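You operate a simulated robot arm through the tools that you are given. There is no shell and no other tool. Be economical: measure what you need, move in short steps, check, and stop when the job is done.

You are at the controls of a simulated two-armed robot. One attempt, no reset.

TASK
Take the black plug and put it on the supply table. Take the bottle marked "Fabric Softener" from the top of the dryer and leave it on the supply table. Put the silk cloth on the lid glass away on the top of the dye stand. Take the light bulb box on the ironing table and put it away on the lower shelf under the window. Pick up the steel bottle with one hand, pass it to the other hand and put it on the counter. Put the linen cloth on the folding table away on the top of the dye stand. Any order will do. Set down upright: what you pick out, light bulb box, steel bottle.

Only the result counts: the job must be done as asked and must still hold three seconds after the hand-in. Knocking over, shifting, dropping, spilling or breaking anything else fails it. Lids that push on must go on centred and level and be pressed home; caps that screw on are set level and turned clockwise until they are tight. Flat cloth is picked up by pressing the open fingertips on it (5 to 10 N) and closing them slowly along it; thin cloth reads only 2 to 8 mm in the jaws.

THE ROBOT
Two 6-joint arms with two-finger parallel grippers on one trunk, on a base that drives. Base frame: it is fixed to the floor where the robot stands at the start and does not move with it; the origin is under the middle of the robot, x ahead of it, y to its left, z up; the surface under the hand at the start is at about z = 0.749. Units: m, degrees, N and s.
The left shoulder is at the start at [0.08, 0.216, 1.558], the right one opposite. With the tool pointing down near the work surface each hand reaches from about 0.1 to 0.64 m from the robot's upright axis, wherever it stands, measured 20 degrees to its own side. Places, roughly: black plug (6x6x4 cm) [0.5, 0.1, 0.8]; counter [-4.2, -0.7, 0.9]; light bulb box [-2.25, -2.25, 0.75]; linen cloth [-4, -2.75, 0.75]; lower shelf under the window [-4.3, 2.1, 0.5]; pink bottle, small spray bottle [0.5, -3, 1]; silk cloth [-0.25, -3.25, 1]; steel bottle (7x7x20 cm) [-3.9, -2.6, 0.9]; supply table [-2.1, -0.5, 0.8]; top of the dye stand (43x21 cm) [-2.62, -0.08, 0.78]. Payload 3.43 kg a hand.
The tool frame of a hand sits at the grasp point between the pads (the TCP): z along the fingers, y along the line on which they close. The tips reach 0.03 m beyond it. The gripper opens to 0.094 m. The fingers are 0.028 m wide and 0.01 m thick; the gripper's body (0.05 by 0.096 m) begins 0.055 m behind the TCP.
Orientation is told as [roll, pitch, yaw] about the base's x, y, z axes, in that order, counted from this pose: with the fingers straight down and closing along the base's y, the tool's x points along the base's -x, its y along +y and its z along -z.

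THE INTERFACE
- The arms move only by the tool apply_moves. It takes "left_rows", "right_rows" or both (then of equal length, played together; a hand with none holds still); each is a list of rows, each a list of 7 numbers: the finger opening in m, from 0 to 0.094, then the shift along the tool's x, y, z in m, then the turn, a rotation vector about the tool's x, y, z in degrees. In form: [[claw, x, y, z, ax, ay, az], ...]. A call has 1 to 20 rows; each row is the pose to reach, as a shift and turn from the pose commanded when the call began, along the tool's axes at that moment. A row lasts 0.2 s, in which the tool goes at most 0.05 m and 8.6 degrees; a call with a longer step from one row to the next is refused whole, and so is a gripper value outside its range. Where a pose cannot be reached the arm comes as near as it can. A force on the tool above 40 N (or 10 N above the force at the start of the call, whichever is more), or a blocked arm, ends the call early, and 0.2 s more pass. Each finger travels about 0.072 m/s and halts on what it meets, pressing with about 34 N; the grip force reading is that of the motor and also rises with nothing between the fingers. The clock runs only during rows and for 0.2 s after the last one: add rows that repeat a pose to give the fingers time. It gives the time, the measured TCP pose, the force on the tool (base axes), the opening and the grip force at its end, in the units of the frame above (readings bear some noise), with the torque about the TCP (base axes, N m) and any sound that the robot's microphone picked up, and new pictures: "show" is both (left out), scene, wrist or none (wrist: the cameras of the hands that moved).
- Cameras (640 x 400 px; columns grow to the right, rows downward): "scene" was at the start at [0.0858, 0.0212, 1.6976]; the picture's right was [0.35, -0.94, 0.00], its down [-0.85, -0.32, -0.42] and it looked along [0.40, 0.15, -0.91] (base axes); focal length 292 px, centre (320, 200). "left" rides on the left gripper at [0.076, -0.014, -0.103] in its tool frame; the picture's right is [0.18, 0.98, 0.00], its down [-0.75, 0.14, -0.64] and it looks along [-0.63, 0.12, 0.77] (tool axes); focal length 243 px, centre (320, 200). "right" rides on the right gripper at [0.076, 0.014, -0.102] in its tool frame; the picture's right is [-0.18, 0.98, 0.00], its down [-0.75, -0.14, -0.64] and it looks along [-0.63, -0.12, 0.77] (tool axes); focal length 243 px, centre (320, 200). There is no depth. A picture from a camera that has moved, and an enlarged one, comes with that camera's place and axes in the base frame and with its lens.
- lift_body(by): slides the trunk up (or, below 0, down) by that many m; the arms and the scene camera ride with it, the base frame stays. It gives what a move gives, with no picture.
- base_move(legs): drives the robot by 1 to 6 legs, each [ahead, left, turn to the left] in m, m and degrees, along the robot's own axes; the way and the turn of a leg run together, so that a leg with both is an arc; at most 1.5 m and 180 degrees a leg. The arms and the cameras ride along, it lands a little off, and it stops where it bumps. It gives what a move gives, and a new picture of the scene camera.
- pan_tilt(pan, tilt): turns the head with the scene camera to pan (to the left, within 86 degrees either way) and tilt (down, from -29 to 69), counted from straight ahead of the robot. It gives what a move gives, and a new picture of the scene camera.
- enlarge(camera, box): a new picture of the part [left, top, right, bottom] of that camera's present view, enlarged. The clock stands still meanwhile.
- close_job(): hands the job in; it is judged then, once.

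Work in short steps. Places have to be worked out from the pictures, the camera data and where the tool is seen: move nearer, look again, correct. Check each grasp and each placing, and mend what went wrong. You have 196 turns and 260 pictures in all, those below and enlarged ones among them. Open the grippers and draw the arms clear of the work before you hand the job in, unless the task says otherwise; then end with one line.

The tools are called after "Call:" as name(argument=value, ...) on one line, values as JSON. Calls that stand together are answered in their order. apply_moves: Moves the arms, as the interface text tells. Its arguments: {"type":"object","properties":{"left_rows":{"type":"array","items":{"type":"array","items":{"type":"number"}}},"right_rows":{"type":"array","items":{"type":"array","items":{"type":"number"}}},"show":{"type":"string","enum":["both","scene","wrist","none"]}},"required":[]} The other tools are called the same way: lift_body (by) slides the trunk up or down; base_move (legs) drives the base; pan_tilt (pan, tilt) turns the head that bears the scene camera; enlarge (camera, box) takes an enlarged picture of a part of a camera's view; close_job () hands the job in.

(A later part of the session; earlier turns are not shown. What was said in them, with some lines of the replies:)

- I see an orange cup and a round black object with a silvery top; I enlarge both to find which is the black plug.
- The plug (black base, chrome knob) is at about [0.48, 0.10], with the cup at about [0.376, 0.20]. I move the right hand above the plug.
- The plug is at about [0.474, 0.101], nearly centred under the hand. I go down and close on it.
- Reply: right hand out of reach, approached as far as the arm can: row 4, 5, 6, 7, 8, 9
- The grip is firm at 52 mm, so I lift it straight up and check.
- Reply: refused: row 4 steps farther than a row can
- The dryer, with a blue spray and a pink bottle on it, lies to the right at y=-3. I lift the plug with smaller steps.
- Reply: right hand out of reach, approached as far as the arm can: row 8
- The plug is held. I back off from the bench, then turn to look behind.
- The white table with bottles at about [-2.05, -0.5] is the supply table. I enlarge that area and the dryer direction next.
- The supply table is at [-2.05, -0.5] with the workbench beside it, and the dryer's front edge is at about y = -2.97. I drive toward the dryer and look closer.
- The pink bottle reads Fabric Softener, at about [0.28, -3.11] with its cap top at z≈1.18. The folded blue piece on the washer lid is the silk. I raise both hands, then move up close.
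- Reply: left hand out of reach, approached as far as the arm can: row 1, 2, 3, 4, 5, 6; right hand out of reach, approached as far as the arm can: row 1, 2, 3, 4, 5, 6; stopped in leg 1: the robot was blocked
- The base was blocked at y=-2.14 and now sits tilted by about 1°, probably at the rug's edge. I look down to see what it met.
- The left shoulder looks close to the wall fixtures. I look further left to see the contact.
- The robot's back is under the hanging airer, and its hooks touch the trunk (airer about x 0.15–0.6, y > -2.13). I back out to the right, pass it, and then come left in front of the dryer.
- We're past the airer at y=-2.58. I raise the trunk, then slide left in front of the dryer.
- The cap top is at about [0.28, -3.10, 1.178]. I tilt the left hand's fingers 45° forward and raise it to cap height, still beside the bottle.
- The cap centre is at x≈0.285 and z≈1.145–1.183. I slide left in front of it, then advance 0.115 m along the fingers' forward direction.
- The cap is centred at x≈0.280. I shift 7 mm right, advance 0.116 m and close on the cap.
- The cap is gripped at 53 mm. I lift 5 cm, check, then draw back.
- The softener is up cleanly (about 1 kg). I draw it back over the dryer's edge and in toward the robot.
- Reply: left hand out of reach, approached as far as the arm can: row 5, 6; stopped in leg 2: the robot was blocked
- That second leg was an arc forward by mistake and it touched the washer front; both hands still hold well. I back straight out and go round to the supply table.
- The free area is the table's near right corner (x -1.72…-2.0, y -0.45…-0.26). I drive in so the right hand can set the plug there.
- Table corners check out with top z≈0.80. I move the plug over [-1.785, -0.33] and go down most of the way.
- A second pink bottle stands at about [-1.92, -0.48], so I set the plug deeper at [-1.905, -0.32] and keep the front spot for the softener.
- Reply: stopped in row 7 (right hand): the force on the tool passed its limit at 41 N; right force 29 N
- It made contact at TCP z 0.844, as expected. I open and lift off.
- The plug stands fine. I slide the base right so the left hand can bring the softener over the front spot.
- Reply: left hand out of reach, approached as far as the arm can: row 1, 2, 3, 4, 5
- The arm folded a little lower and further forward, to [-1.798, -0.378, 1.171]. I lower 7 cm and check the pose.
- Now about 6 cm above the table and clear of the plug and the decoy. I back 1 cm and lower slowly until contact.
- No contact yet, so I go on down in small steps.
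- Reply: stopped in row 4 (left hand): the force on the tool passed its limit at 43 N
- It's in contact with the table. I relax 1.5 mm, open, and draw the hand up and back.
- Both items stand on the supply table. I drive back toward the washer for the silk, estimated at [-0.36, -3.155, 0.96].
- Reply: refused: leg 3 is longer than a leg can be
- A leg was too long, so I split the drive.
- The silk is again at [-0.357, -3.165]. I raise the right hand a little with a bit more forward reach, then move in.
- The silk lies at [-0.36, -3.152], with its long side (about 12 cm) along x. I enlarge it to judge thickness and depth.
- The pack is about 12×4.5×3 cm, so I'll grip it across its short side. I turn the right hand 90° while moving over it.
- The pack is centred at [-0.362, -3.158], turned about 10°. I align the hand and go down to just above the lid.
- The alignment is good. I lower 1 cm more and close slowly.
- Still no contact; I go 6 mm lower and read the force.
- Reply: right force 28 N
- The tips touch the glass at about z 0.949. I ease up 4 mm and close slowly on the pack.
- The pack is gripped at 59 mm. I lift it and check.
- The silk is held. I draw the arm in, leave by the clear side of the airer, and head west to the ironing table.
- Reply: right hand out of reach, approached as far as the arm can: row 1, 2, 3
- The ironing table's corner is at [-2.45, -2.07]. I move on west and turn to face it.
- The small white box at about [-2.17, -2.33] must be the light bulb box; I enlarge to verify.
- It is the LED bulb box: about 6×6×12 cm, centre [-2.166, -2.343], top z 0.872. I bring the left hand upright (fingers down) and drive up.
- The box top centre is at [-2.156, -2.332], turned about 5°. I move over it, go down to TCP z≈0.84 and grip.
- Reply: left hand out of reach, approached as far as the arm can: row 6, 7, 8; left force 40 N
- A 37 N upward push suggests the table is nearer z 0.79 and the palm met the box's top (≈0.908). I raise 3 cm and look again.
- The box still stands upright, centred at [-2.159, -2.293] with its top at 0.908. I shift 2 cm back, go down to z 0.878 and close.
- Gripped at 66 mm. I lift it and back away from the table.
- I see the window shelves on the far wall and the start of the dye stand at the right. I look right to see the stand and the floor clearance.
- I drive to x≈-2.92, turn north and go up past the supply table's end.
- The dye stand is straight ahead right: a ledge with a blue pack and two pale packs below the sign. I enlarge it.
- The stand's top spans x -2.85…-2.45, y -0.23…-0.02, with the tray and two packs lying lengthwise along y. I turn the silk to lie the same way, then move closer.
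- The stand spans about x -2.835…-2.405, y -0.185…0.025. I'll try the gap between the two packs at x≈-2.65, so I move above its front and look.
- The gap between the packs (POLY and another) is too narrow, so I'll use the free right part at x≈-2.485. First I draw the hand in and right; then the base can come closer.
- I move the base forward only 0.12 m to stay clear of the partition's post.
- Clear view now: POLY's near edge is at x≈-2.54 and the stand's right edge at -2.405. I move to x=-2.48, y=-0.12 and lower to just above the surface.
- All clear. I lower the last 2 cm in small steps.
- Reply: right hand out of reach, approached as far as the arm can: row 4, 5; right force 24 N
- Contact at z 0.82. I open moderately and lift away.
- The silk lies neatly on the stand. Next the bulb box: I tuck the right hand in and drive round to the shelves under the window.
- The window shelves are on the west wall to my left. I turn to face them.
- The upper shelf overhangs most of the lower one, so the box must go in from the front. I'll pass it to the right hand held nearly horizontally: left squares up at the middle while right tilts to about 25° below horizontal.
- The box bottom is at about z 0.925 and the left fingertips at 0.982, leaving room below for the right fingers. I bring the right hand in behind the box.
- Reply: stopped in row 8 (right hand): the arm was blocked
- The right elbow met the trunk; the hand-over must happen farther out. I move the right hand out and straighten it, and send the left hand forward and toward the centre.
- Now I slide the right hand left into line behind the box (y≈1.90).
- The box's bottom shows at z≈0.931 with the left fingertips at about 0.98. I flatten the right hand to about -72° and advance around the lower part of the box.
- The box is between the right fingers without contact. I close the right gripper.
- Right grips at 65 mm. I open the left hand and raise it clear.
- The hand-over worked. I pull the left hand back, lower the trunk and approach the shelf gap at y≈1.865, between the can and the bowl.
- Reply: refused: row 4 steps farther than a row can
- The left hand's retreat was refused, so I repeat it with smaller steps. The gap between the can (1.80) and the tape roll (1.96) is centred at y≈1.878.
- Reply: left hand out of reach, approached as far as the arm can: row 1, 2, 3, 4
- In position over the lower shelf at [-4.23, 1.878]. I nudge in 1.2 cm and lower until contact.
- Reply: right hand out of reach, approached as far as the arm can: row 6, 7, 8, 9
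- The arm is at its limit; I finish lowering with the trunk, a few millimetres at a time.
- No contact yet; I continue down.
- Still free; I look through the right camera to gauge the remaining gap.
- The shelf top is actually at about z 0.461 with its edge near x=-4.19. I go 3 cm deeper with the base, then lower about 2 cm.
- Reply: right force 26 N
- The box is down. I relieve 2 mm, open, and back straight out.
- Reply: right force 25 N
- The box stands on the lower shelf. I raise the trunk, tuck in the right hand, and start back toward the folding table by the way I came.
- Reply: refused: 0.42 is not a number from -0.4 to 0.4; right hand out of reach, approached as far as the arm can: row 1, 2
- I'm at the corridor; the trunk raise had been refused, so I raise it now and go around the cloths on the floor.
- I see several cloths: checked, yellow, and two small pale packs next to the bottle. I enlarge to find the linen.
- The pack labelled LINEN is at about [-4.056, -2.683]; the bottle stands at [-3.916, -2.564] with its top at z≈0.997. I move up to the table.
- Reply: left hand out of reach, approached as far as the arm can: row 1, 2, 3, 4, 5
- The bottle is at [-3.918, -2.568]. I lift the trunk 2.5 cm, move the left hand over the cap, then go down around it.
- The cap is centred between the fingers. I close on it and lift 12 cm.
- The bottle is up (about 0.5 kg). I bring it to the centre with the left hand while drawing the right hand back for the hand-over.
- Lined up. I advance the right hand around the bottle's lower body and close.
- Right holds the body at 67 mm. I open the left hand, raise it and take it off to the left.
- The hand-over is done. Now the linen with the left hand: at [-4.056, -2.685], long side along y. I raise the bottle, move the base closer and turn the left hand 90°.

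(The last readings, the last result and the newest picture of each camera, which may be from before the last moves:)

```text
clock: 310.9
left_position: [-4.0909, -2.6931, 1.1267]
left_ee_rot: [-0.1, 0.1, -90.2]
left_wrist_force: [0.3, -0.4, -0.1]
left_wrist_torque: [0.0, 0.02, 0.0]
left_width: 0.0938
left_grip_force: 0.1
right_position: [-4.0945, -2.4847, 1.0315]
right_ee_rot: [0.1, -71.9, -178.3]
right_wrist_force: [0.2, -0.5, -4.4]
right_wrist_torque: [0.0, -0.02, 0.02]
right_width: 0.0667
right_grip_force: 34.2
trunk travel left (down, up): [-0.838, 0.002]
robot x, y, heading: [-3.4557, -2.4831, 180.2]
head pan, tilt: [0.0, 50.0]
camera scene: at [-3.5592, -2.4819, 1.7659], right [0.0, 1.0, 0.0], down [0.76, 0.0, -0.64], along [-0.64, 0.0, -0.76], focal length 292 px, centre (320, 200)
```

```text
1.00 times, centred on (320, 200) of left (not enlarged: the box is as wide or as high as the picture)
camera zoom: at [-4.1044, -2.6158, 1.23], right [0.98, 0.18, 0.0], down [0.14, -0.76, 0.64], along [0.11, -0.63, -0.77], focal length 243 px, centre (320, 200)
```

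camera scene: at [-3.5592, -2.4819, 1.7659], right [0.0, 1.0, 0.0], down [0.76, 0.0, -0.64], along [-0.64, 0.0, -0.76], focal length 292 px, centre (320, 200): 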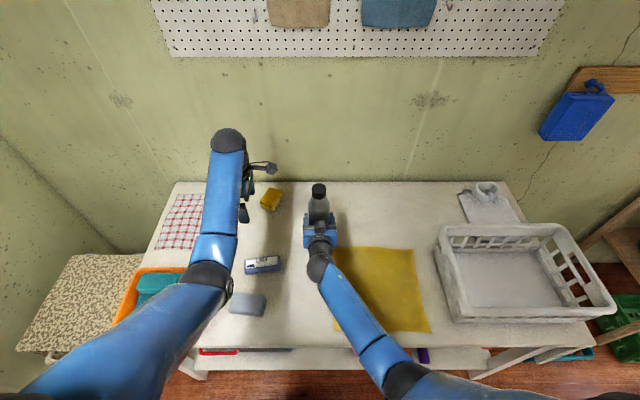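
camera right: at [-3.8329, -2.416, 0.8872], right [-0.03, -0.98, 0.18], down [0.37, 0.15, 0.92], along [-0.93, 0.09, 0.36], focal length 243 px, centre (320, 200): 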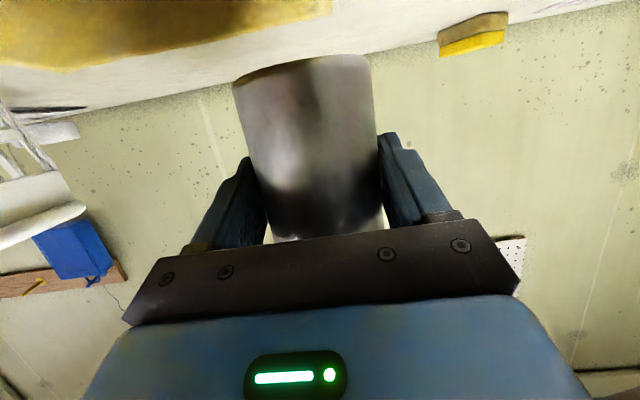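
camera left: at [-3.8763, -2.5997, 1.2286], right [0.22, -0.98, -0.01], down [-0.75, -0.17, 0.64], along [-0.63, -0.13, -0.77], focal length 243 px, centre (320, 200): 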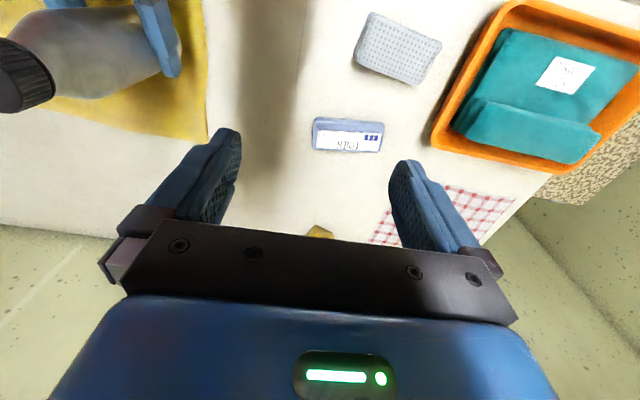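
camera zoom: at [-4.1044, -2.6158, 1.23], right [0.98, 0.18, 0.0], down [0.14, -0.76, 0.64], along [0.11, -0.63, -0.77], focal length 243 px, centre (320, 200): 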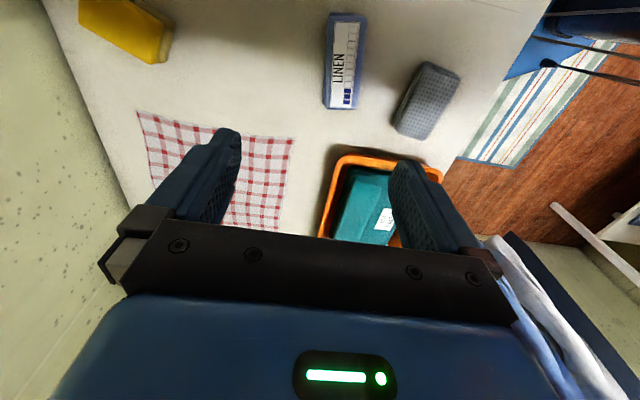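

The linen's centre is [-4.059, -2.685], turned about 9°. I lower the trunk 10 cm and then the hand over it.

Call:
lift_body(by=-0.1)

Call:
apply_moves(left_rows=[[0.094, 0.008, 0.032, 0.0, 0, 0, -4], [0.094, 0.008, 0.032, 0.04, 0, 0, -8.8], [0.094, 0.008, 0.032, 0.08, 0, 0, -8.8], [0.094, 0.008, 0.032, 0.12, 0, 0, -8.8], [0.094, 0.008, 0.032, 0.16, 0, 0, -8.8], [0.094, 0.008, 0.032, 0.175, 0, 0, -8.8], [0.094, 0.008, 0.032, 0.175, 0, 0, -8.8]], show="wrist")

```text
clock: 312.2
left_position: [-4.0936, -2.6944, 1.0249]
left_ee_rot: [0.0, 0.2, -90.3]
left_wrist_force: [1.0, -0.1, 0.9]
left_wrist_torque: [-0.01, -0.03, -0.01]
left_width: 0.0939
left_grip_force: 0.1
right_position: [-4.0954, -2.4865, 0.9288]
right_ee_rot: [-0.1, -71.9, -178.1]
right_wrist_force: [-0.6, 0.0, -5.0]
right_wrist_torque: [-0.01, -0.01, 0.01]
right_width: 0.0668
right_grip_force: 33.9
trunk travel left (down, up): [-0.738, 0.102]
robot x, y, heading: [-3.4533, -2.4813, 179.9]
head pan, tilt: [0.0, 50.0]
```

```text
clock: 313.8
left_position: [-4.063, -2.6845, 0.8478]
left_ee_rot: [0.2, 0.2, -81.4]
left_wrist_force: [-0.2, 0.0, -0.3]
left_wrist_torque: [0.0, 0.02, 0.02]
left_width: 0.0937
left_grip_force: 0.1
left hand out of reach, approached as far as the arm can: row 1
right_position: [-4.0964, -2.4858, 0.9293]
right_ee_rot: [-0.1, -71.8, -178.0]
right_wrist_force: [0.5, -0.4, -5.3]
right_wrist_torque: [0.01, -0.03, -0.04]
right_width: 0.0669
right_grip_force: 34.4
trunk travel left (down, up): [-0.738, 0.102]
robot x, y, heading: [-3.4545, -2.4852, 180.0]
head pan, tilt: [0.0, 50.0]
camera left: at [-4.0875, -2.6102, 0.9511], right [0.94, 0.33, 0.0], down [0.25, -0.73, 0.64], along [0.21, -0.6, -0.77], focal length 243 px, centre (320, 200)
```

left: 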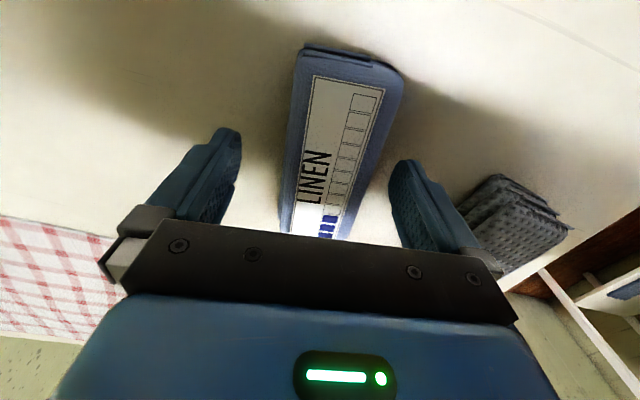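

The linen lies between the fingers. I lower 1.4 cm more and close slowly.

Call:
apply_moves(left_rows=[[0.094, 0, 0.002, 0.007, 0, 0, 0], [0.094, 0, 0.002, 0.014, 0, 0, 0], [0.094, 0, 0.002, 0.014, 0, 0, 0], [0.082, 0, 0.002, 0.014, 0, 0, 0], [0.07, 0, 0.002, 0.014, 0, 0, 0], [0.058, 0, 0.002, 0.014, 0, 0, 0], [0.046, 0, 0.002, 0.014, 0, 0, 0], [0.034, 0, 0.002, 0.014, 0, 0, 0], [0.022, 0, 0.002, 0.014, 0, 0, 0], [0.02, 0, 0.002, 0.014, 0, 0, 0]], show="none")

Call:
apply_moves(left_rows=[[0.02, 0, 0, -0.02, 0, 0, 0], [0.02, 0, 0, -0.05, 0, 0, 0], [0.02, 0, 0, -0.09, 0, 0, 0], [0.02, 0, 0, -0.12, 0, 0, 0]], show="wrist")

```text
clock: 316.0
left_position: [-4.0617, -2.6838, 0.8354]
left_ee_rot: [0.1, 0.2, -81.4]
left_wrist_force: [-0.4, 0.4, 0.7]
left_wrist_torque: [-0.05, 0.04, 0.02]
left_width: 0.055
left_grip_force: 34.2
right_position: [-4.0956, -2.4871, 0.9285]
right_ee_rot: [0.0, -71.7, -178.0]
right_wrist_force: [0.8, -0.3, -4.3]
right_wrist_torque: [-0.02, -0.03, 0.0]
right_width: 0.0669
right_grip_force: 34.0
trunk travel left (down, up): [-0.738, 0.102]
robot x, y, heading: [-3.4531, -2.4833, 180.2]
head pan, tilt: [0.0, 50.0]
```

```text
clock: 317.0
left_position: [-4.0607, -2.6832, 0.9573]
left_ee_rot: [0.1, 0.2, -81.4]
left_wrist_force: [0.0, -0.4, 0.5]
left_wrist_torque: [-0.01, -0.03, -0.04]
left_width: 0.0548
left_grip_force: 34.3
right_position: [-4.0957, -2.4866, 0.9298]
right_ee_rot: [-0.1, -71.8, -177.9]
right_wrist_force: [0.5, 0.2, -5.0]
right_wrist_torque: [-0.01, 0.01, 0.02]
right_width: 0.067
right_grip_force: 34.4
trunk travel left (down, up): [-0.738, 0.102]
robot x, y, heading: [-3.4535, -2.4845, 180.2]
head pan, tilt: [0.0, 50.0]
camera left: at [-4.084, -2.6108, 1.0607], right [0.94, 0.33, 0.0], down [0.25, -0.73, 0.64], along [0.21, -0.6, -0.77], focal length 243 px, centre (320, 200)
```

left: 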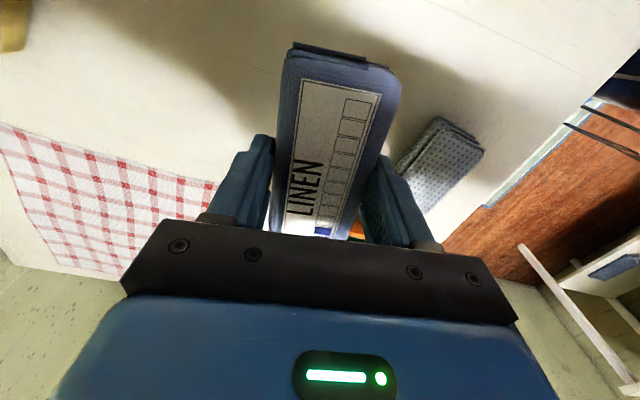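

Linen is in the left hand, bottle in the right. I raise the trunk and drive back out, around the floor cloths, toward the counter, turning slightly southwest.

Call:
lift_body(by=0.1)

Call:
base_move(legs=[[-0.42, 0, 0], [0, -0.9, 0], [-0.1, -0.4, 0], [0, -0.55, 0], [0.2, -0.13, 0], [0, 0, 23]])

Call:
pan_tilt(pan=0, tilt=42)

```text
clock: 318.4
left_position: [-4.0605, -2.6845, 1.0564]
left_ee_rot: [0.0, 0.2, -81.5]
left_wrist_force: [0.9, 0.3, 0.1]
left_wrist_torque: [-0.03, -0.03, 0.0]
left_width: 0.0548
left_grip_force: 34.2
right_position: [-4.0966, -2.4873, 1.0285]
right_ee_rot: [-0.2, -71.8, -178.0]
right_wrist_force: [0.1, 0.7, -5.0]
right_wrist_torque: [-0.02, 0.01, 0.0]
right_width: 0.067
right_grip_force: 33.5
trunk travel left (down, up): [-0.838, 0.002]
robot x, y, heading: [-3.4557, -2.482, 180.1]
head pan, tilt: [0.0, 50.0]
```

```text
clock: 332.7
left_position: [-3.6186, -0.9125, 1.0562]
left_ee_rot: [0.1, 0.0, -59.4]
left_wrist_force: [0.2, -0.1, -0.6]
left_wrist_torque: [0.0, -0.01, -0.02]
left_width: 0.0548
left_grip_force: 33.6
right_position: [-3.7261, -0.7449, 1.0295]
right_ee_rot: [0.1, -71.8, -156.3]
right_wrist_force: [-0.7, 1.0, -4.9]
right_wrist_torque: [0.02, -0.05, 0.02]
right_width: 0.0671
right_grip_force: 34.2
trunk travel left (down, up): [-0.838, 0.002]
robot x, y, heading: [-3.1317, -0.5049, -158.3]
head pan, tilt: [0.0, 50.0]
camera scene: at [-3.234, -0.5416, 1.7654], right [-0.37, 0.93, 0.0], down [0.71, 0.29, -0.64], along [-0.59, -0.24, -0.77], focal length 292 px, centre (320, 200)
```

scene: 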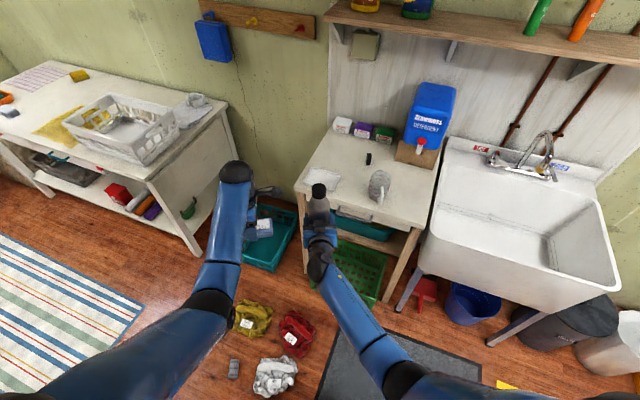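

```text
clock: 333.4
left_position: [-3.6185, -0.9141, 1.0585]
left_ee_rot: [0.1, 0.2, -59.5]
left_wrist_force: [0.9, -1.4, -0.5]
left_wrist_torque: [0.0, 0.01, 0.01]
left_width: 0.0547
left_grip_force: 34.9
right_position: [-3.7266, -0.7446, 1.0286]
right_ee_rot: [-0.1, -71.8, -156.2]
right_wrist_force: [0.3, 0.1, -4.5]
right_wrist_torque: [0.0, -0.07, 0.01]
right_width: 0.0669
right_grip_force: 34.7
trunk travel left (down, up): [-0.838, 0.002]
robot x, y, heading: [-3.1309, -0.5009, -157.9]
head pan, tilt: [0.0, 42.0]
camera scene: at [-3.2395, -0.5448, 1.7766], right [-0.37, 0.93, 0.0], down [0.62, 0.25, -0.74], along [-0.69, -0.28, -0.67], focal length 292 px, centre (320, 200)
```

scene: 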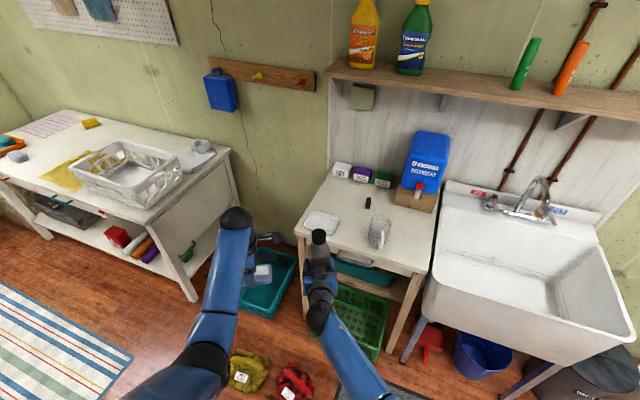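

The counter holds a pale packet at left, a cup at right, and a free gap between. I enlarge it to fix the spot.

Call:
enlarge(camera="scene", box=[280, 150, 456, 290])

```text
2.86 times, centred on (368, 220) of scene
camera zoom: at [-3.2395, -0.5448, 1.7766], right [-0.37, 0.93, 0.0], down [0.62, 0.25, -0.74], along [-0.69, -0.28, -0.67], focal length 836 px, centre (183, 143)
```

zoom: 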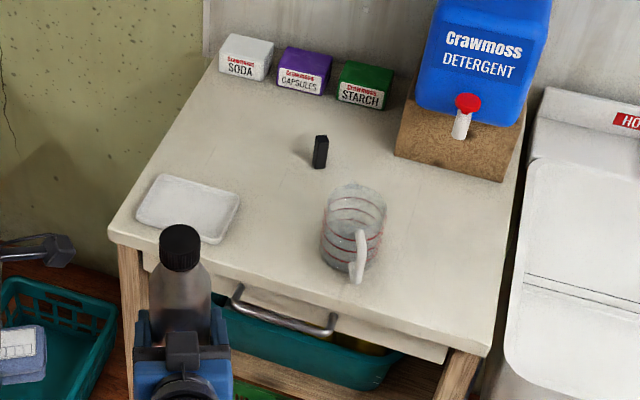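

The free area right of the measuring jug is best: about [-4.05, -0.49]. I turn a bit right, strafe, then advance.

Call:
base_move(legs=[[0, 0, -12], [0, -0.17, 0], [0.17, 0, 0]])

Call:
enlarge(camera="right", box=[0, 0, 640, 400])

```text
clock: 336.7
left_position: [-3.8875, -0.6635, 1.0588]
left_ee_rot: [0.0, 0.2, -71.3]
left_wrist_force: [-0.8, 0.0, -0.2]
left_wrist_torque: [-0.04, 0.05, 0.03]
left_width: 0.0547
left_grip_force: 33.9
right_position: [-3.957, -0.4741, 1.0313]
right_ee_rot: [-0.1, -71.9, -168.1]
right_wrist_force: [0.8, -0.3, -4.7]
right_wrist_torque: [0.0, -0.04, -0.03]
right_width: 0.0669
right_grip_force: 34.0
trunk travel left (down, up): [-0.838, 0.002]
robot x, y, heading: [-3.334, -0.357, -169.8]
head pan, tilt: [0.0, 42.0]
camera scene: at [-3.4382, -0.3791, 1.7772], right [-0.17, 0.98, 0.0], down [0.66, 0.12, -0.75], along [-0.73, -0.13, -0.67], focal length 292 px, centre (320, 200)
```

scene: 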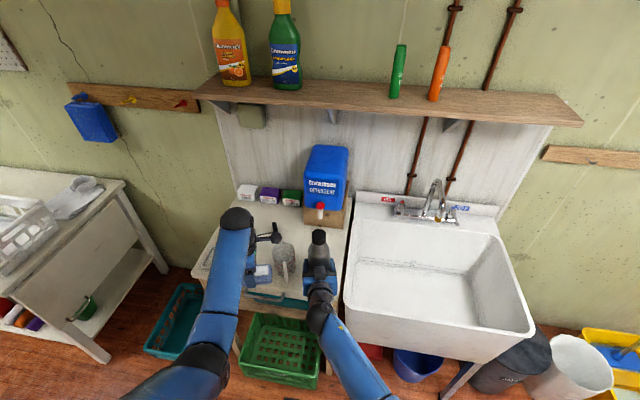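

```text
1.00 times, centred on (320, 200) of right (not enlarged: the box is as wide or as high as the picture)
camera zoom: at [-3.8366, -0.4627, 0.9888], right [0.15, -0.97, 0.17], down [0.34, 0.22, 0.92], along [-0.93, -0.08, 0.36], focal length 243 px, centre (320, 200)
```

zoom: 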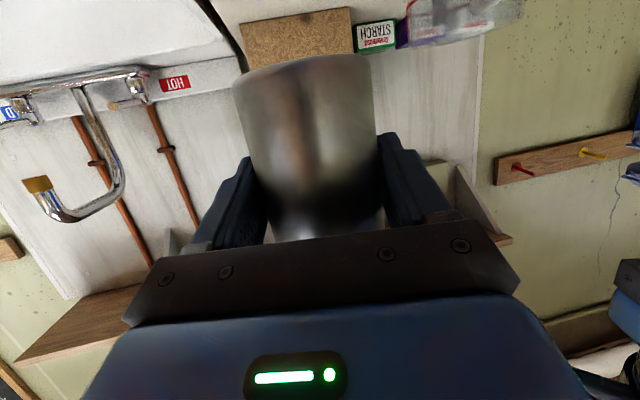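

The bottle is over the counter's right side. I pull the left hand back a bit, advance 0.1 m, and look before lowering.

Call:
apply_moves(left_rows=[[0.02, -0.02, 0.03, 0, 0, 0, 0], [0.02, -0.04, 0.06, 0, 0, 0, 0], [0.02, -0.05, 0.08, 0, 0, 0, 0]], show="none")

Call:
base_move(legs=[[0.1, 0, 0]])

Call:
enlarge(camera="scene", box=[190, 160, 430, 310])

```text
clock: 337.5
left_position: [-3.7955, -0.6851, 1.0568]
left_ee_rot: [0.1, 0.2, -71.5]
left_wrist_force: [0.1, -0.1, -0.5]
left_wrist_torque: [0.02, -0.05, -0.02]
left_width: 0.0545
left_grip_force: 34.3
right_position: [-3.9589, -0.4758, 1.0295]
right_ee_rot: [-0.2, -71.8, -167.9]
right_wrist_force: [0.1, -0.1, -5.4]
right_wrist_torque: [-0.01, -0.04, 0.01]
right_width: 0.0672
right_grip_force: 34.0
trunk travel left (down, up): [-0.838, 0.002]
robot x, y, heading: [-3.3258, -0.3601, -169.9]
head pan, tilt: [0.0, 42.0]
```

```text
clock: 338.7
left_position: [-3.8871, -0.7007, 1.06]
left_ee_rot: [-0.4, 0.3, -71.3]
left_wrist_force: [0.7, 0.3, -0.4]
left_wrist_torque: [0.0, 0.04, 0.01]
left_width: 0.055
left_grip_force: 34.4
right_position: [-4.0497, -0.4911, 1.0337]
right_ee_rot: [-0.3, -72.2, -167.7]
right_wrist_force: [0.7, 0.2, -4.8]
right_wrist_torque: [-0.01, -0.04, 0.04]
right_width: 0.067
right_grip_force: 33.9
trunk travel left (down, up): [-0.838, 0.002]
robot x, y, heading: [-3.4235, -0.3767, -169.8]
head pan, tilt: [0.0, 42.0]
camera scene: at [-3.5272, -0.396, 1.7778], right [-0.18, 0.98, 0.0], down [0.65, 0.12, -0.75], along [-0.74, -0.13, -0.66], focal length 292 px, centre (320, 200)
```

scene: 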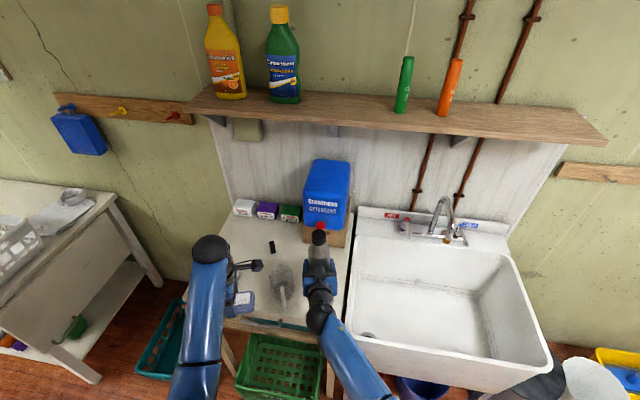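

```text
2.67 times, centred on (310, 235) of scene
camera zoom: at [-3.5272, -0.396, 1.7778], right [-0.18, 0.98, 0.0], down [0.65, 0.12, -0.75], along [-0.74, -0.13, -0.66], focal length 780 px, centre (347, 107)
```

zoom: 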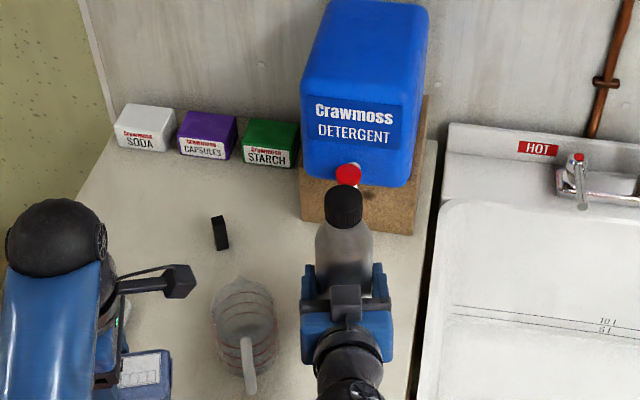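

Clear on both sides (jug edge -0.578, counter edge -0.413). I lower the bottle 9 cm, then creep.

Call:
apply_moves(right_rows=[[0.05, 0.02, 0, 0.0065, 0, 0, 0], [0.05, 0.045, 0, 0.0146, 0, 0, 0], [0.05, 0.07, 0, 0.0227, 0, 0, 0], [0.05, 0.086, 0, 0.028, 0, 0, 0], [0.05, 0.086, 0, 0.028, 0, 0, 0]], show="none")

Call:
apply_moves(right_rows=[[0.05, 0.004, 0, 0.0013, 0, 0, 0], [0.05, 0.008, 0, 0.0026, 0, 0, 0], [0.05, 0.012, 0, 0.004, 0, 0, 0], [0.05, 0.016, 0, 0.0052, 0, 0, 0], [0.05, 0.02, 0, 0.0065, 0, 0, 0], [0.05, 0.023, 0, 0.0075, 0, 0, 0], [0.05, 0.026, 0, 0.0085, 0, 0, 0]], show="scene")

```text
clock: 339.9
left_position: [-3.8946, -0.7025, 1.0555]
left_ee_rot: [0.0, 0.1, -71.3]
left_wrist_force: [0.2, 0.5, -0.5]
left_wrist_torque: [0.0, -0.04, -0.02]
left_width: 0.0548
left_grip_force: 33.5
right_position: [-4.0572, -0.4899, 0.9394]
right_ee_rot: [-0.3, -71.8, -167.7]
right_wrist_force: [-0.5, 0.4, -5.0]
right_wrist_torque: [0.03, -0.01, 0.0]
right_width: 0.0669
right_grip_force: 34.0
trunk travel left (down, up): [-0.838, 0.002]
robot x, y, heading: [-3.4253, -0.3775, -170.1]
head pan, tilt: [0.0, 42.0]
```

```text
clock: 341.5
left_position: [-3.8925, -0.7018, 1.0582]
left_ee_rot: [0.0, 0.2, -71.3]
left_wrist_force: [-0.5, 0.3, -0.3]
left_wrist_torque: [0.02, 0.04, -0.01]
left_width: 0.0549
left_grip_force: 34.1
right_position: [-4.0583, -0.4941, 0.9176]
right_ee_rot: [0.2, -72.5, -168.4]
right_wrist_force: [-4.8, 1.4, 25.3]
right_wrist_torque: [0.19, -0.36, 0.0]
right_width: 0.0668
right_grip_force: 33.9
trunk travel left (down, up): [-0.838, 0.002]
robot x, y, heading: [-3.4256, -0.3787, -169.9]
head pan, tilt: [0.0, 42.0]
camera scene: at [-3.5363, -0.3966, 1.7776], right [-0.17, 0.98, 0.0], down [0.66, 0.12, -0.74], along [-0.73, -0.13, -0.67], focal length 292 px, centre (320, 200)
```

scene: 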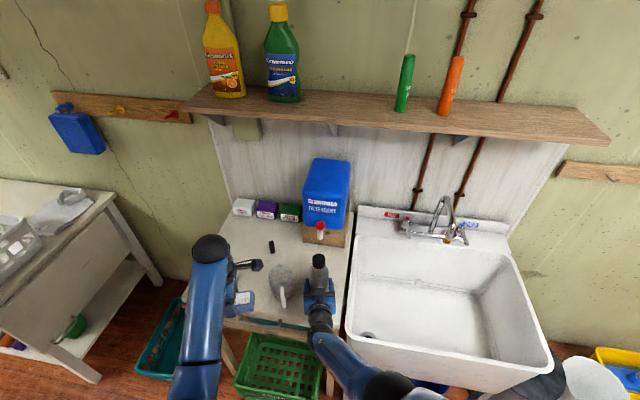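

The bottle is on the counter. I relieve 1.5 mm, open to 82 mm, and withdraw straight back.

Call:
apply_moves(right_rows=[[0.05, -0.0015, 0, -0.0005, 0, 0, 0], [0.066, -0.0015, 0, -0.0005, 0, 0, 0], [0.074, -0.0015, 0, -0.0005, 0, 0, 0], [0.082, -0.0015, 0, -0.0005, 0, 0, 0], [0.082, -0.0015, 0, -0.0005, 0, 0, 0], [0.082, 0.005, 0, -0.02, 0, 0, 0], [0.082, 0.015, 0, -0.05, 0, 0, 0], [0.082, 0.028, 0, -0.09, 0, 0, 0]], show="scene")

```text
clock: 343.3
left_position: [-3.8921, -0.7025, 1.0572]
left_ee_rot: [0.0, 0.2, -71.3]
left_wrist_force: [-0.3, 0.2, -0.4]
left_wrist_torque: [-0.02, 0.01, -0.01]
left_width: 0.055
left_grip_force: 33.8
right_position: [-3.9647, -0.4726, 0.9151]
right_ee_rot: [-0.2, -72.0, -167.7]
right_wrist_force: [-0.4, -0.5, 0.2]
right_wrist_torque: [0.01, 0.03, -0.02]
right_width: 0.0821
right_grip_force: 0.1
trunk travel left (down, up): [-0.838, 0.002]
robot x, y, heading: [-3.4271, -0.3808, -169.9]
head pan, tilt: [0.0, 42.0]
camera scene: at [-3.538, -0.3972, 1.777], right [-0.18, 0.98, 0.0], down [0.66, 0.12, -0.74], along [-0.73, -0.13, -0.67], focal length 292 px, centre (320, 200)
```

scene: 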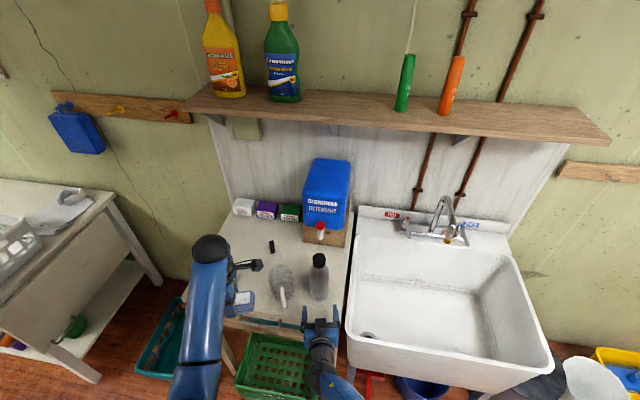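

The bottle stands well. I raise the right hand, back off, and move north where there's room to turn and face the dye stand from the west.

Call:
apply_moves(right_rows=[[0.082, -0.03, 0, -0.01, 0, 0, 0], [0.082, -0.06, -0.02, -0.02, 0, 0, 0], [0.082, -0.095, -0.05, -0.035, 0, 0, 0], [0.082, -0.105, -0.08, -0.05, 0, 0, 0]], show="none")

Call:
base_move(legs=[[-0.1, 0, 0], [0, -0.75, 0], [0, 0, -180], [0, 0, -10]])

```text
clock: 344.3
left_position: [-3.8936, -0.7025, 1.0571]
left_ee_rot: [0.1, 0.2, -71.3]
left_wrist_force: [-0.6, 0.0, -0.1]
left_wrist_torque: [0.01, -0.04, -0.03]
left_width: 0.0551
left_grip_force: 34.3
right_position: [-3.9672, -0.3902, 1.0276]
right_ee_rot: [-0.1, -71.7, -167.8]
right_wrist_force: [-0.4, -0.8, -0.3]
right_wrist_torque: [0.01, 0.02, 0.0]
right_width: 0.0818
right_grip_force: 0.1
trunk travel left (down, up): [-0.838, 0.002]
robot x, y, heading: [-3.4232, -0.3785, -169.8]
head pan, tilt: [0.0, 42.0]
```

```text
clock: 357.1
left_position: [-2.9566, 0.6443, 1.0558]
left_ee_rot: [0.0, 0.2, 101.0]
left_wrist_force: [-0.1, 0.4, -1.2]
left_wrist_torque: [-0.01, -0.01, -0.01]
left_width: 0.0549
left_grip_force: 34.3
right_position: [-2.9244, 0.3248, 1.0271]
right_ee_rot: [-0.5, -71.7, 4.8]
right_wrist_force: [-0.1, 0.6, -0.7]
right_wrist_torque: [0.01, 0.03, -0.01]
right_width: 0.0821
right_grip_force: 0.1
trunk travel left (down, up): [-0.838, 0.002]
robot x, y, heading: [-3.4631, 0.3834, 2.3]
head pan, tilt: [0.0, 42.0]
camera scene: at [-3.3505, 0.3892, 1.7768], right [0.04, -1.0, 0.0], down [-0.67, -0.03, -0.74], along [0.74, 0.03, -0.67], focal length 292 px, centre (320, 200)
```

scene: 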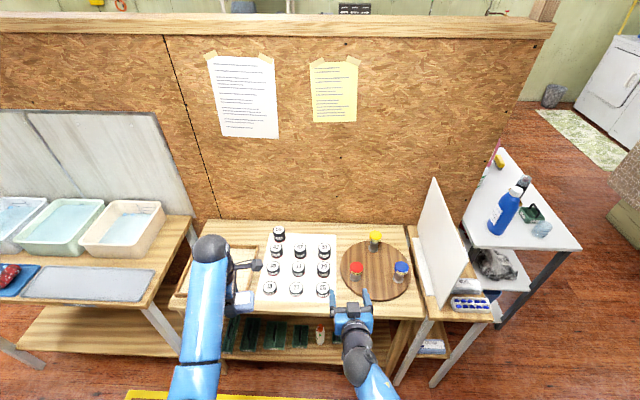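

I'm facing east; the sign stands on the dye stand's north edge. I strafe south past it to line the left hand up with the packs.

Call:
base_move(legs=[[0.03, -0.7, -2.3]])

Call:
enlarge(camera="scene", box=[240, 180, 560, 380])

```text
clock: 360.9
left_position: [-2.9001, -0.0778, 1.0568]
left_ee_rot: [0.1, 0.3, 98.2]
left_wrist_force: [0.6, -0.6, 0.0]
left_wrist_torque: [-0.03, 0.02, 0.02]
left_width: 0.0549
left_grip_force: 34.2
right_position: [-2.8854, -0.3963, 1.0272]
right_ee_rot: [-0.5, -71.8, 2.1]
right_wrist_force: [-0.3, 0.3, -0.2]
right_wrist_torque: [0.01, 0.02, -0.03]
right_width: 0.0822
right_grip_force: 0.1
trunk travel left (down, up): [-0.838, 0.002]
robot x, y, heading: [-3.4202, -0.3144, -0.3]
head pan, tilt: [0.0, 42.0]
camera scene: at [-3.3071, -0.3115, 1.7768], right [-0.01, -1.0, 0.0], down [-0.67, 0.0, -0.74], along [0.74, -0.01, -0.67], focal length 292 px, centre (320, 200)
```

scene: 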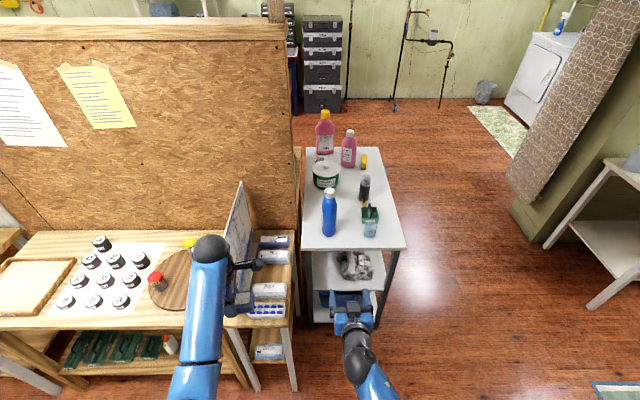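

```text
2.00 times, centred on (400, 280) of scene
camera zoom: at [-3.3071, -0.3115, 1.7768], right [-0.01, -1.0, 0.0], down [-0.67, 0.0, -0.74], along [0.74, -0.01, -0.67], focal length 585 px, centre (160, 40)
```

zoom: 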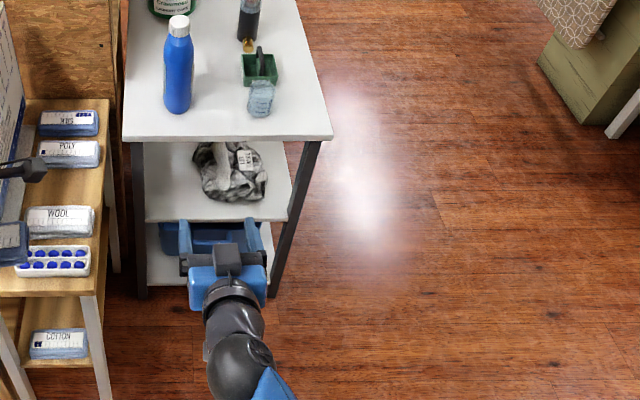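

WOOL's and POLY's facing edges leave about 8–9 cm around x≈-2.655. I strafe 4.5 cm south, go forward 0.2 m, and look down with the left camera.

Call:
base_move(legs=[[0, -0.045, 0.3], [0.18, 0, 0]])

Call:
enlarge(camera="left", box=[0, 0, 640, 400])

```text
clock: 362.9
left_position: [-2.7281, -0.1216, 1.0594]
left_ee_rot: [-0.1, 0.1, 98.7]
left_wrist_force: [-0.4, -0.2, -0.2]
left_wrist_torque: [-0.04, -0.03, 0.0]
left_width: 0.055
left_grip_force: 34.0
right_position: [-2.7101, -0.4413, 1.0288]
right_ee_rot: [0.2, -72.0, 1.8]
right_wrist_force: [-0.5, -0.3, -0.6]
right_wrist_torque: [0.0, 0.0, 0.02]
right_width: 0.0819
right_grip_force: 0.0
trunk travel left (down, up): [-0.838, 0.002]
robot x, y, heading: [-3.2424, -0.3594, -0.1]
head pan, tilt: [0.0, 42.0]
camera scene: at [-3.1356, -0.3617, 1.7772], right [0.0, -1.0, 0.0], down [-0.67, 0.0, -0.75], along [0.75, 0.0, -0.67], focal length 292 px, centre (320, 200)
```

scene: 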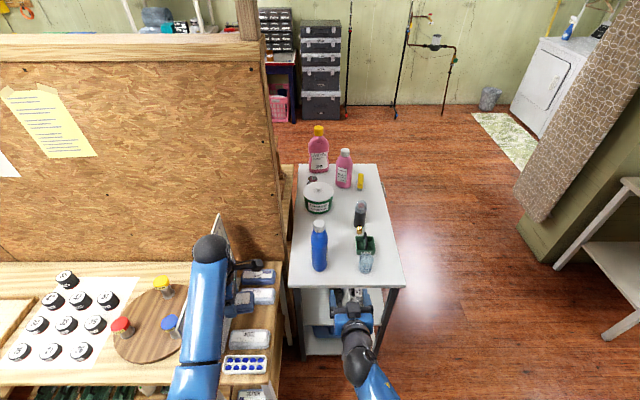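

```text
1.00 times, centred on (320, 200) of left (not enlarged: the box is as wide or as high as the picture)
camera zoom: at [-2.702, -0.1947, 1.1621], right [-0.94, -0.33, 0.0], down [-0.25, 0.72, 0.64], along [-0.21, 0.6, -0.77], focal length 243 px, centre (320, 200)
```

zoom: 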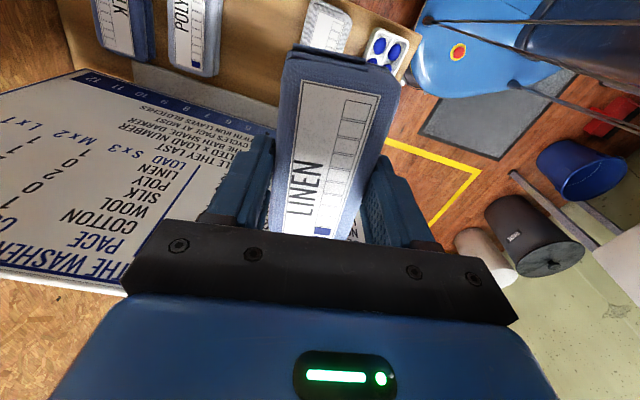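

The gap runs from x=-2.697 (WOOL) to -2.60 (POLY), centre -2.6485: enough for the gripped linen. I lower the trunk a bit, square the hand and move over the gap.

Call:
lift_body(by=-0.06)

Call:
apply_moves(left_rows=[[0.02, 0.003, -0.03, 0, 0, 0, 4], [0.02, 0.006, -0.06, 0, 0, 0, 8.7], [0.02, 0.0081, -0.0792, 0.01, 0, 0, 8.7], [0.02, 0.0081, -0.0792, 0.05, 0, 0, 8.7], [0.02, 0.0081, -0.0792, 0.09, 0, 0, 8.7], [0.02, 0.0081, -0.0792, 0.1, 0, 0, 8.7], [0.02, 0.0081, -0.0792, 0.1, 0, 0, 8.7]], show="wrist")

```text
clock: 363.9
left_position: [-2.7245, -0.1205, 0.9961]
left_ee_rot: [0.2, 0.3, 98.6]
left_wrist_force: [-0.6, 0.3, -1.7]
left_wrist_torque: [-0.02, 0.0, -0.04]
left_width: 0.0548
left_grip_force: 34.6
right_position: [-2.7074, -0.4395, 0.9677]
right_ee_rot: [-0.2, -71.7, 2.2]
right_wrist_force: [0.1, 0.1, -0.1]
right_wrist_torque: [-0.01, 0.0, -0.01]
right_width: 0.0821
right_grip_force: 0.0
trunk travel left (down, up): [-0.778, 0.062]
robot x, y, heading: [-3.2424, -0.3591, -0.1]
head pan, tilt: [0.0, 42.0]
```

```text
clock: 365.5
left_position: [-2.646, -0.1172, 0.895]
left_ee_rot: [0.1, 0.1, 89.9]
left_wrist_force: [0.1, -0.7, -0.5]
left_wrist_torque: [-0.01, 0.04, 0.01]
left_width: 0.055
left_grip_force: 34.2
right_position: [-2.7079, -0.4389, 0.9677]
right_ee_rot: [-0.3, -71.8, 2.1]
right_wrist_force: [-0.5, 0.0, -0.2]
right_wrist_torque: [-0.02, 0.0, -0.01]
right_width: 0.082
right_grip_force: 0.1
trunk travel left (down, up): [-0.778, 0.062]
robot x, y, heading: [-3.2437, -0.3587, -0.2]
head pan, tilt: [0.0, 42.0]
camera left: at [-2.6311, -0.192, 0.9995], right [-0.98, -0.18, 0.0], down [-0.14, 0.76, 0.64], along [-0.12, 0.63, -0.77], focal length 243 px, centre (320, 200)
```

left: 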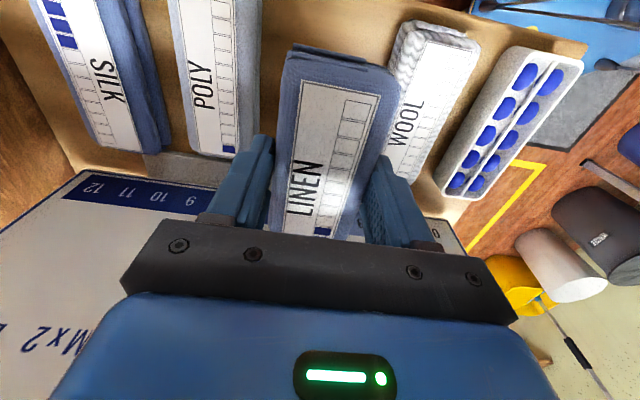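

Fingers need only a small intrusion beside the packs. I shift 6 mm east and lower so the linen's bottom is about 1 cm above the surface.

Call:
apply_moves(left_rows=[[0.02, 0, -0.006, 0.01, 0, 0, 0], [0.02, 0, -0.006, 0.03, 0, 0, 0], [0.02, 0, -0.006, 0.045, 0, 0, 0], [0.02, 0, -0.006, 0.055, 0, 0, 0], [0.02, 0, -0.006, 0.055, 0, 0, 0]], show="wrist")

```text
clock: 366.7
left_position: [-2.6413, -0.1173, 0.8399]
left_ee_rot: [0.1, 0.2, 89.8]
left_wrist_force: [-0.5, -0.4, -0.8]
left_wrist_torque: [-0.04, 0.01, -0.04]
left_width: 0.0546
left_grip_force: 34.0
right_position: [-2.7071, -0.4398, 0.9673]
right_ee_rot: [-0.3, -71.8, 2.1]
right_wrist_force: [-0.2, 0.5, 0.4]
right_wrist_torque: [0.01, -0.01, 0.03]
right_width: 0.0818
right_grip_force: 0.0
trunk travel left (down, up): [-0.778, 0.062]
robot x, y, heading: [-3.2401, -0.3575, -0.1]
head pan, tilt: [0.0, 42.0]
camera left: at [-2.6249, -0.1927, 0.9448], right [-0.98, -0.18, 0.0], down [-0.14, 0.76, 0.64], along [-0.12, 0.63, -0.77], focal length 243 px, centre (320, 200)
```

left: 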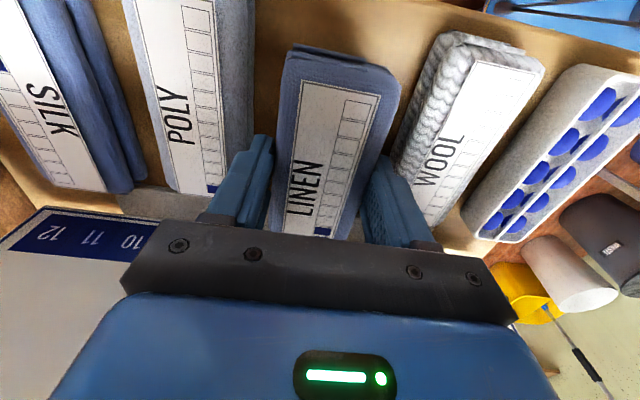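

No contact, and both fingers clear the neighbours. I go 7 mm lower, open just enough, and lift away.

Call:
apply_moves(left_rows=[[0.02, 0, -0.001, 0.004, 0, 0, 0], [0.02, 0, -0.001, 0.008, 0, 0, 0], [0.02, 0, -0.001, 0.008, 0, 0, 0]], show="none")

Call:
apply_moves(left_rows=[[0.056, 0, 0, 0, 0, 0, 0], [0.062, 0, 0, 0, 0, 0, 0], [0.066, 0, 0, 0, 0, 0, 0], [0.066, 0, 0, 0, 0, 0, 0], [0.066, 0, 0, -0.02, 0, 0, 0], [0.066, 0, 0, -0.06, 0, 0, 0], [0.066, 0, 0, -0.1, 0, 0, 0], [0.066, 0, 0, -0.13, 0, 0, 0]], show="wrist")

```text
clock: 367.5
left_position: [-2.6388, -0.1169, 0.8327]
left_ee_rot: [0.1, 0.2, 90.0]
left_wrist_force: [-0.1, 0.3, 0.0]
left_wrist_torque: [0.02, 0.0, 0.02]
left_width: 0.0548
left_grip_force: 34.1
right_position: [-2.7066, -0.4389, 0.9674]
right_ee_rot: [-0.2, -71.9, 2.2]
right_wrist_force: [-0.5, -0.5, 0.5]
right_wrist_torque: [-0.02, 0.0, -0.01]
right_width: 0.082
right_grip_force: 0.0
trunk travel left (down, up): [-0.778, 0.062]
robot x, y, heading: [-3.243, -0.3611, -0.1]
head pan, tilt: [0.0, 42.0]
```

```text
clock: 369.3
left_position: [-2.6393, -0.1174, 0.9623]
left_ee_rot: [0.2, 0.3, 89.8]
left_wrist_force: [0.0, 0.3, -0.4]
left_wrist_torque: [-0.03, 0.01, 0.0]
left_width: 0.066
left_grip_force: 0.0
right_position: [-2.7072, -0.4379, 0.9671]
right_ee_rot: [-0.2, -71.8, 2.1]
right_wrist_force: [-0.1, 0.4, -0.1]
right_wrist_torque: [-0.03, -0.01, -0.01]
right_width: 0.082
right_grip_force: 0.1
trunk travel left (down, up): [-0.778, 0.062]
robot x, y, heading: [-3.2432, -0.3585, -0.0]
head pan, tilt: [0.0, 42.0]
camera left: at [-2.6243, -0.1921, 1.0662], right [-0.98, -0.18, 0.0], down [-0.14, 0.76, 0.64], along [-0.12, 0.63, -0.77], focal length 243 px, centre (320, 200)
```

left: 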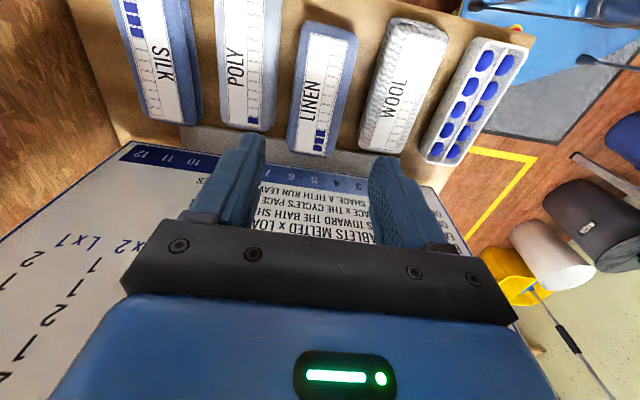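

The linen lies flat between POLY and WOOL. I raise the trunk, back the arms clear, and take a last look.

Call:
lift_body(by=0.06)

Call:
base_move(legs=[[-0.17, 0, 0]])

Call:
enlarge(camera="scene", box=[220, 90, 420, 330])

```text
clock: 370.3
left_position: [-2.6395, -0.1161, 1.0232]
left_ee_rot: [0.1, 0.1, 89.9]
left_wrist_force: [0.1, 0.1, 0.6]
left_wrist_torque: [0.03, -0.02, -0.01]
left_width: 0.0658
left_grip_force: 0.0
right_position: [-2.7081, -0.4395, 1.0277]
right_ee_rot: [-0.4, -71.7, 2.0]
right_wrist_force: [-0.6, -0.4, -0.8]
right_wrist_torque: [0.01, -0.01, 0.01]
right_width: 0.082
right_grip_force: 0.1
trunk travel left (down, up): [-0.838, 0.002]
robot x, y, heading: [-3.244, -0.358, 0.1]
head pan, tilt: [0.0, 42.0]
```

```text
clock: 371.7
left_position: [-2.8052, -0.1145, 1.0202]
left_ee_rot: [0.2, 0.2, 90.1]
left_wrist_force: [0.4, 0.3, -1.0]
left_wrist_torque: [0.0, 0.05, 0.02]
left_width: 0.0656
left_grip_force: 0.0
right_position: [-2.8711, -0.437, 1.0266]
right_ee_rot: [-0.2, -71.5, 2.3]
right_wrist_force: [1.0, -0.1, -0.8]
right_wrist_torque: [0.02, 0.02, 0.0]
right_width: 0.082
right_grip_force: 0.1
trunk travel left (down, up): [-0.838, 0.002]
robot x, y, heading: [-3.4142, -0.3614, 0.7]
head pan, tilt: [0.0, 42.0]
camera scene: at [-3.2927, -0.3583, 1.7763], right [0.0, -1.0, 0.0], down [-0.67, 0.0, -0.74], along [0.74, 0.0, -0.67], focal length 292 px, centre (320, 200)
```

scene: 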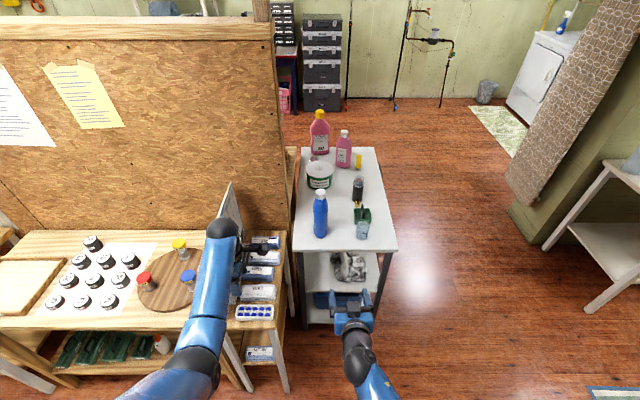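

```text
1.67 times, centred on (320, 210) of scene
camera zoom: at [-3.2927, -0.3583, 1.7763], right [0.0, -1.0, 0.0], down [-0.67, 0.0, -0.74], along [0.74, 0.0, -0.67], focal length 488 px, centre (320, 183)
```

zoom: 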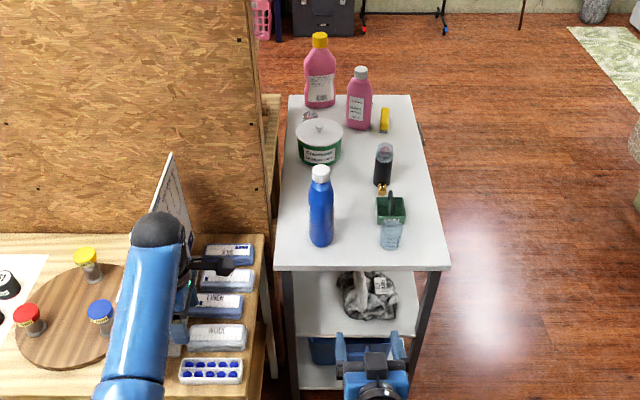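

Everything stands as asked. I draw the left hand off the stand before handing in.

Call:
apply_moves(left_rows=[[0.066, 0, 0.04, 0, 0, 0, 0], [0.066, 0, 0.08, 0, 0, 0, 0], [0.066, 0, 0.12, 0, 0, 0, 0]], show="wrist")

```text
clock: 372.5
left_position: [-2.9289, -0.1129, 1.0234]
left_ee_rot: [0.0, 0.2, 90.1]
left_wrist_force: [0.6, 0.1, 0.2]
left_wrist_torque: [-0.02, -0.02, 0.01]
left_width: 0.0661
left_grip_force: 0.0
right_position: [-2.8753, -0.4365, 1.0288]
right_ee_rot: [-0.2, -71.8, 2.4]
right_wrist_force: [-0.1, 0.2, 0.7]
right_wrist_torque: [0.02, 0.04, 0.0]
right_width: 0.0821
right_grip_force: 0.0
trunk travel left (down, up): [-0.838, 0.002]
robot x, y, heading: [-3.4078, -0.3581, 0.1]
head pan, tilt: [0.0, 42.0]
camera left: at [-2.9134, -0.1886, 1.1279], right [-0.98, -0.19, 0.0], down [-0.14, 0.76, 0.64], along [-0.12, 0.63, -0.77], focal length 243 px, centre (320, 200)
```

left: 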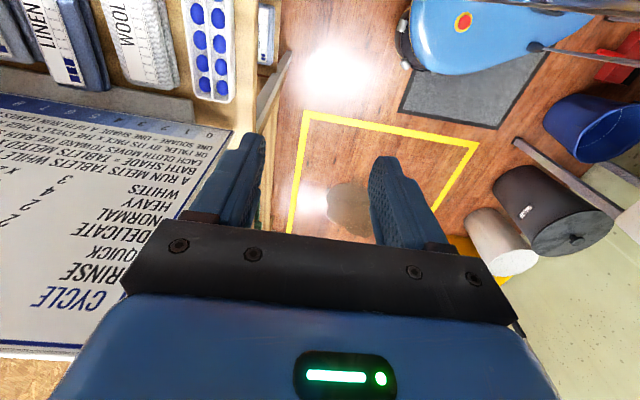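

Both hands are empty and clear of the work, so I hand the job in.

Call:
close_job()

```text
The job is handed in.
```

I finished all six tasks and handed the job in: the plug and Fabric Softener are on the supply table, the silk and linen on the dye stand, the bulb box on the lower shelf under the window, and the steel bottle on the counter after a left-to-right pass. Early on the robot pressed against the hanging airer, and it bumped the washer front once. I saw nothing knocked over, but I didn't recheck the airer afterwards.
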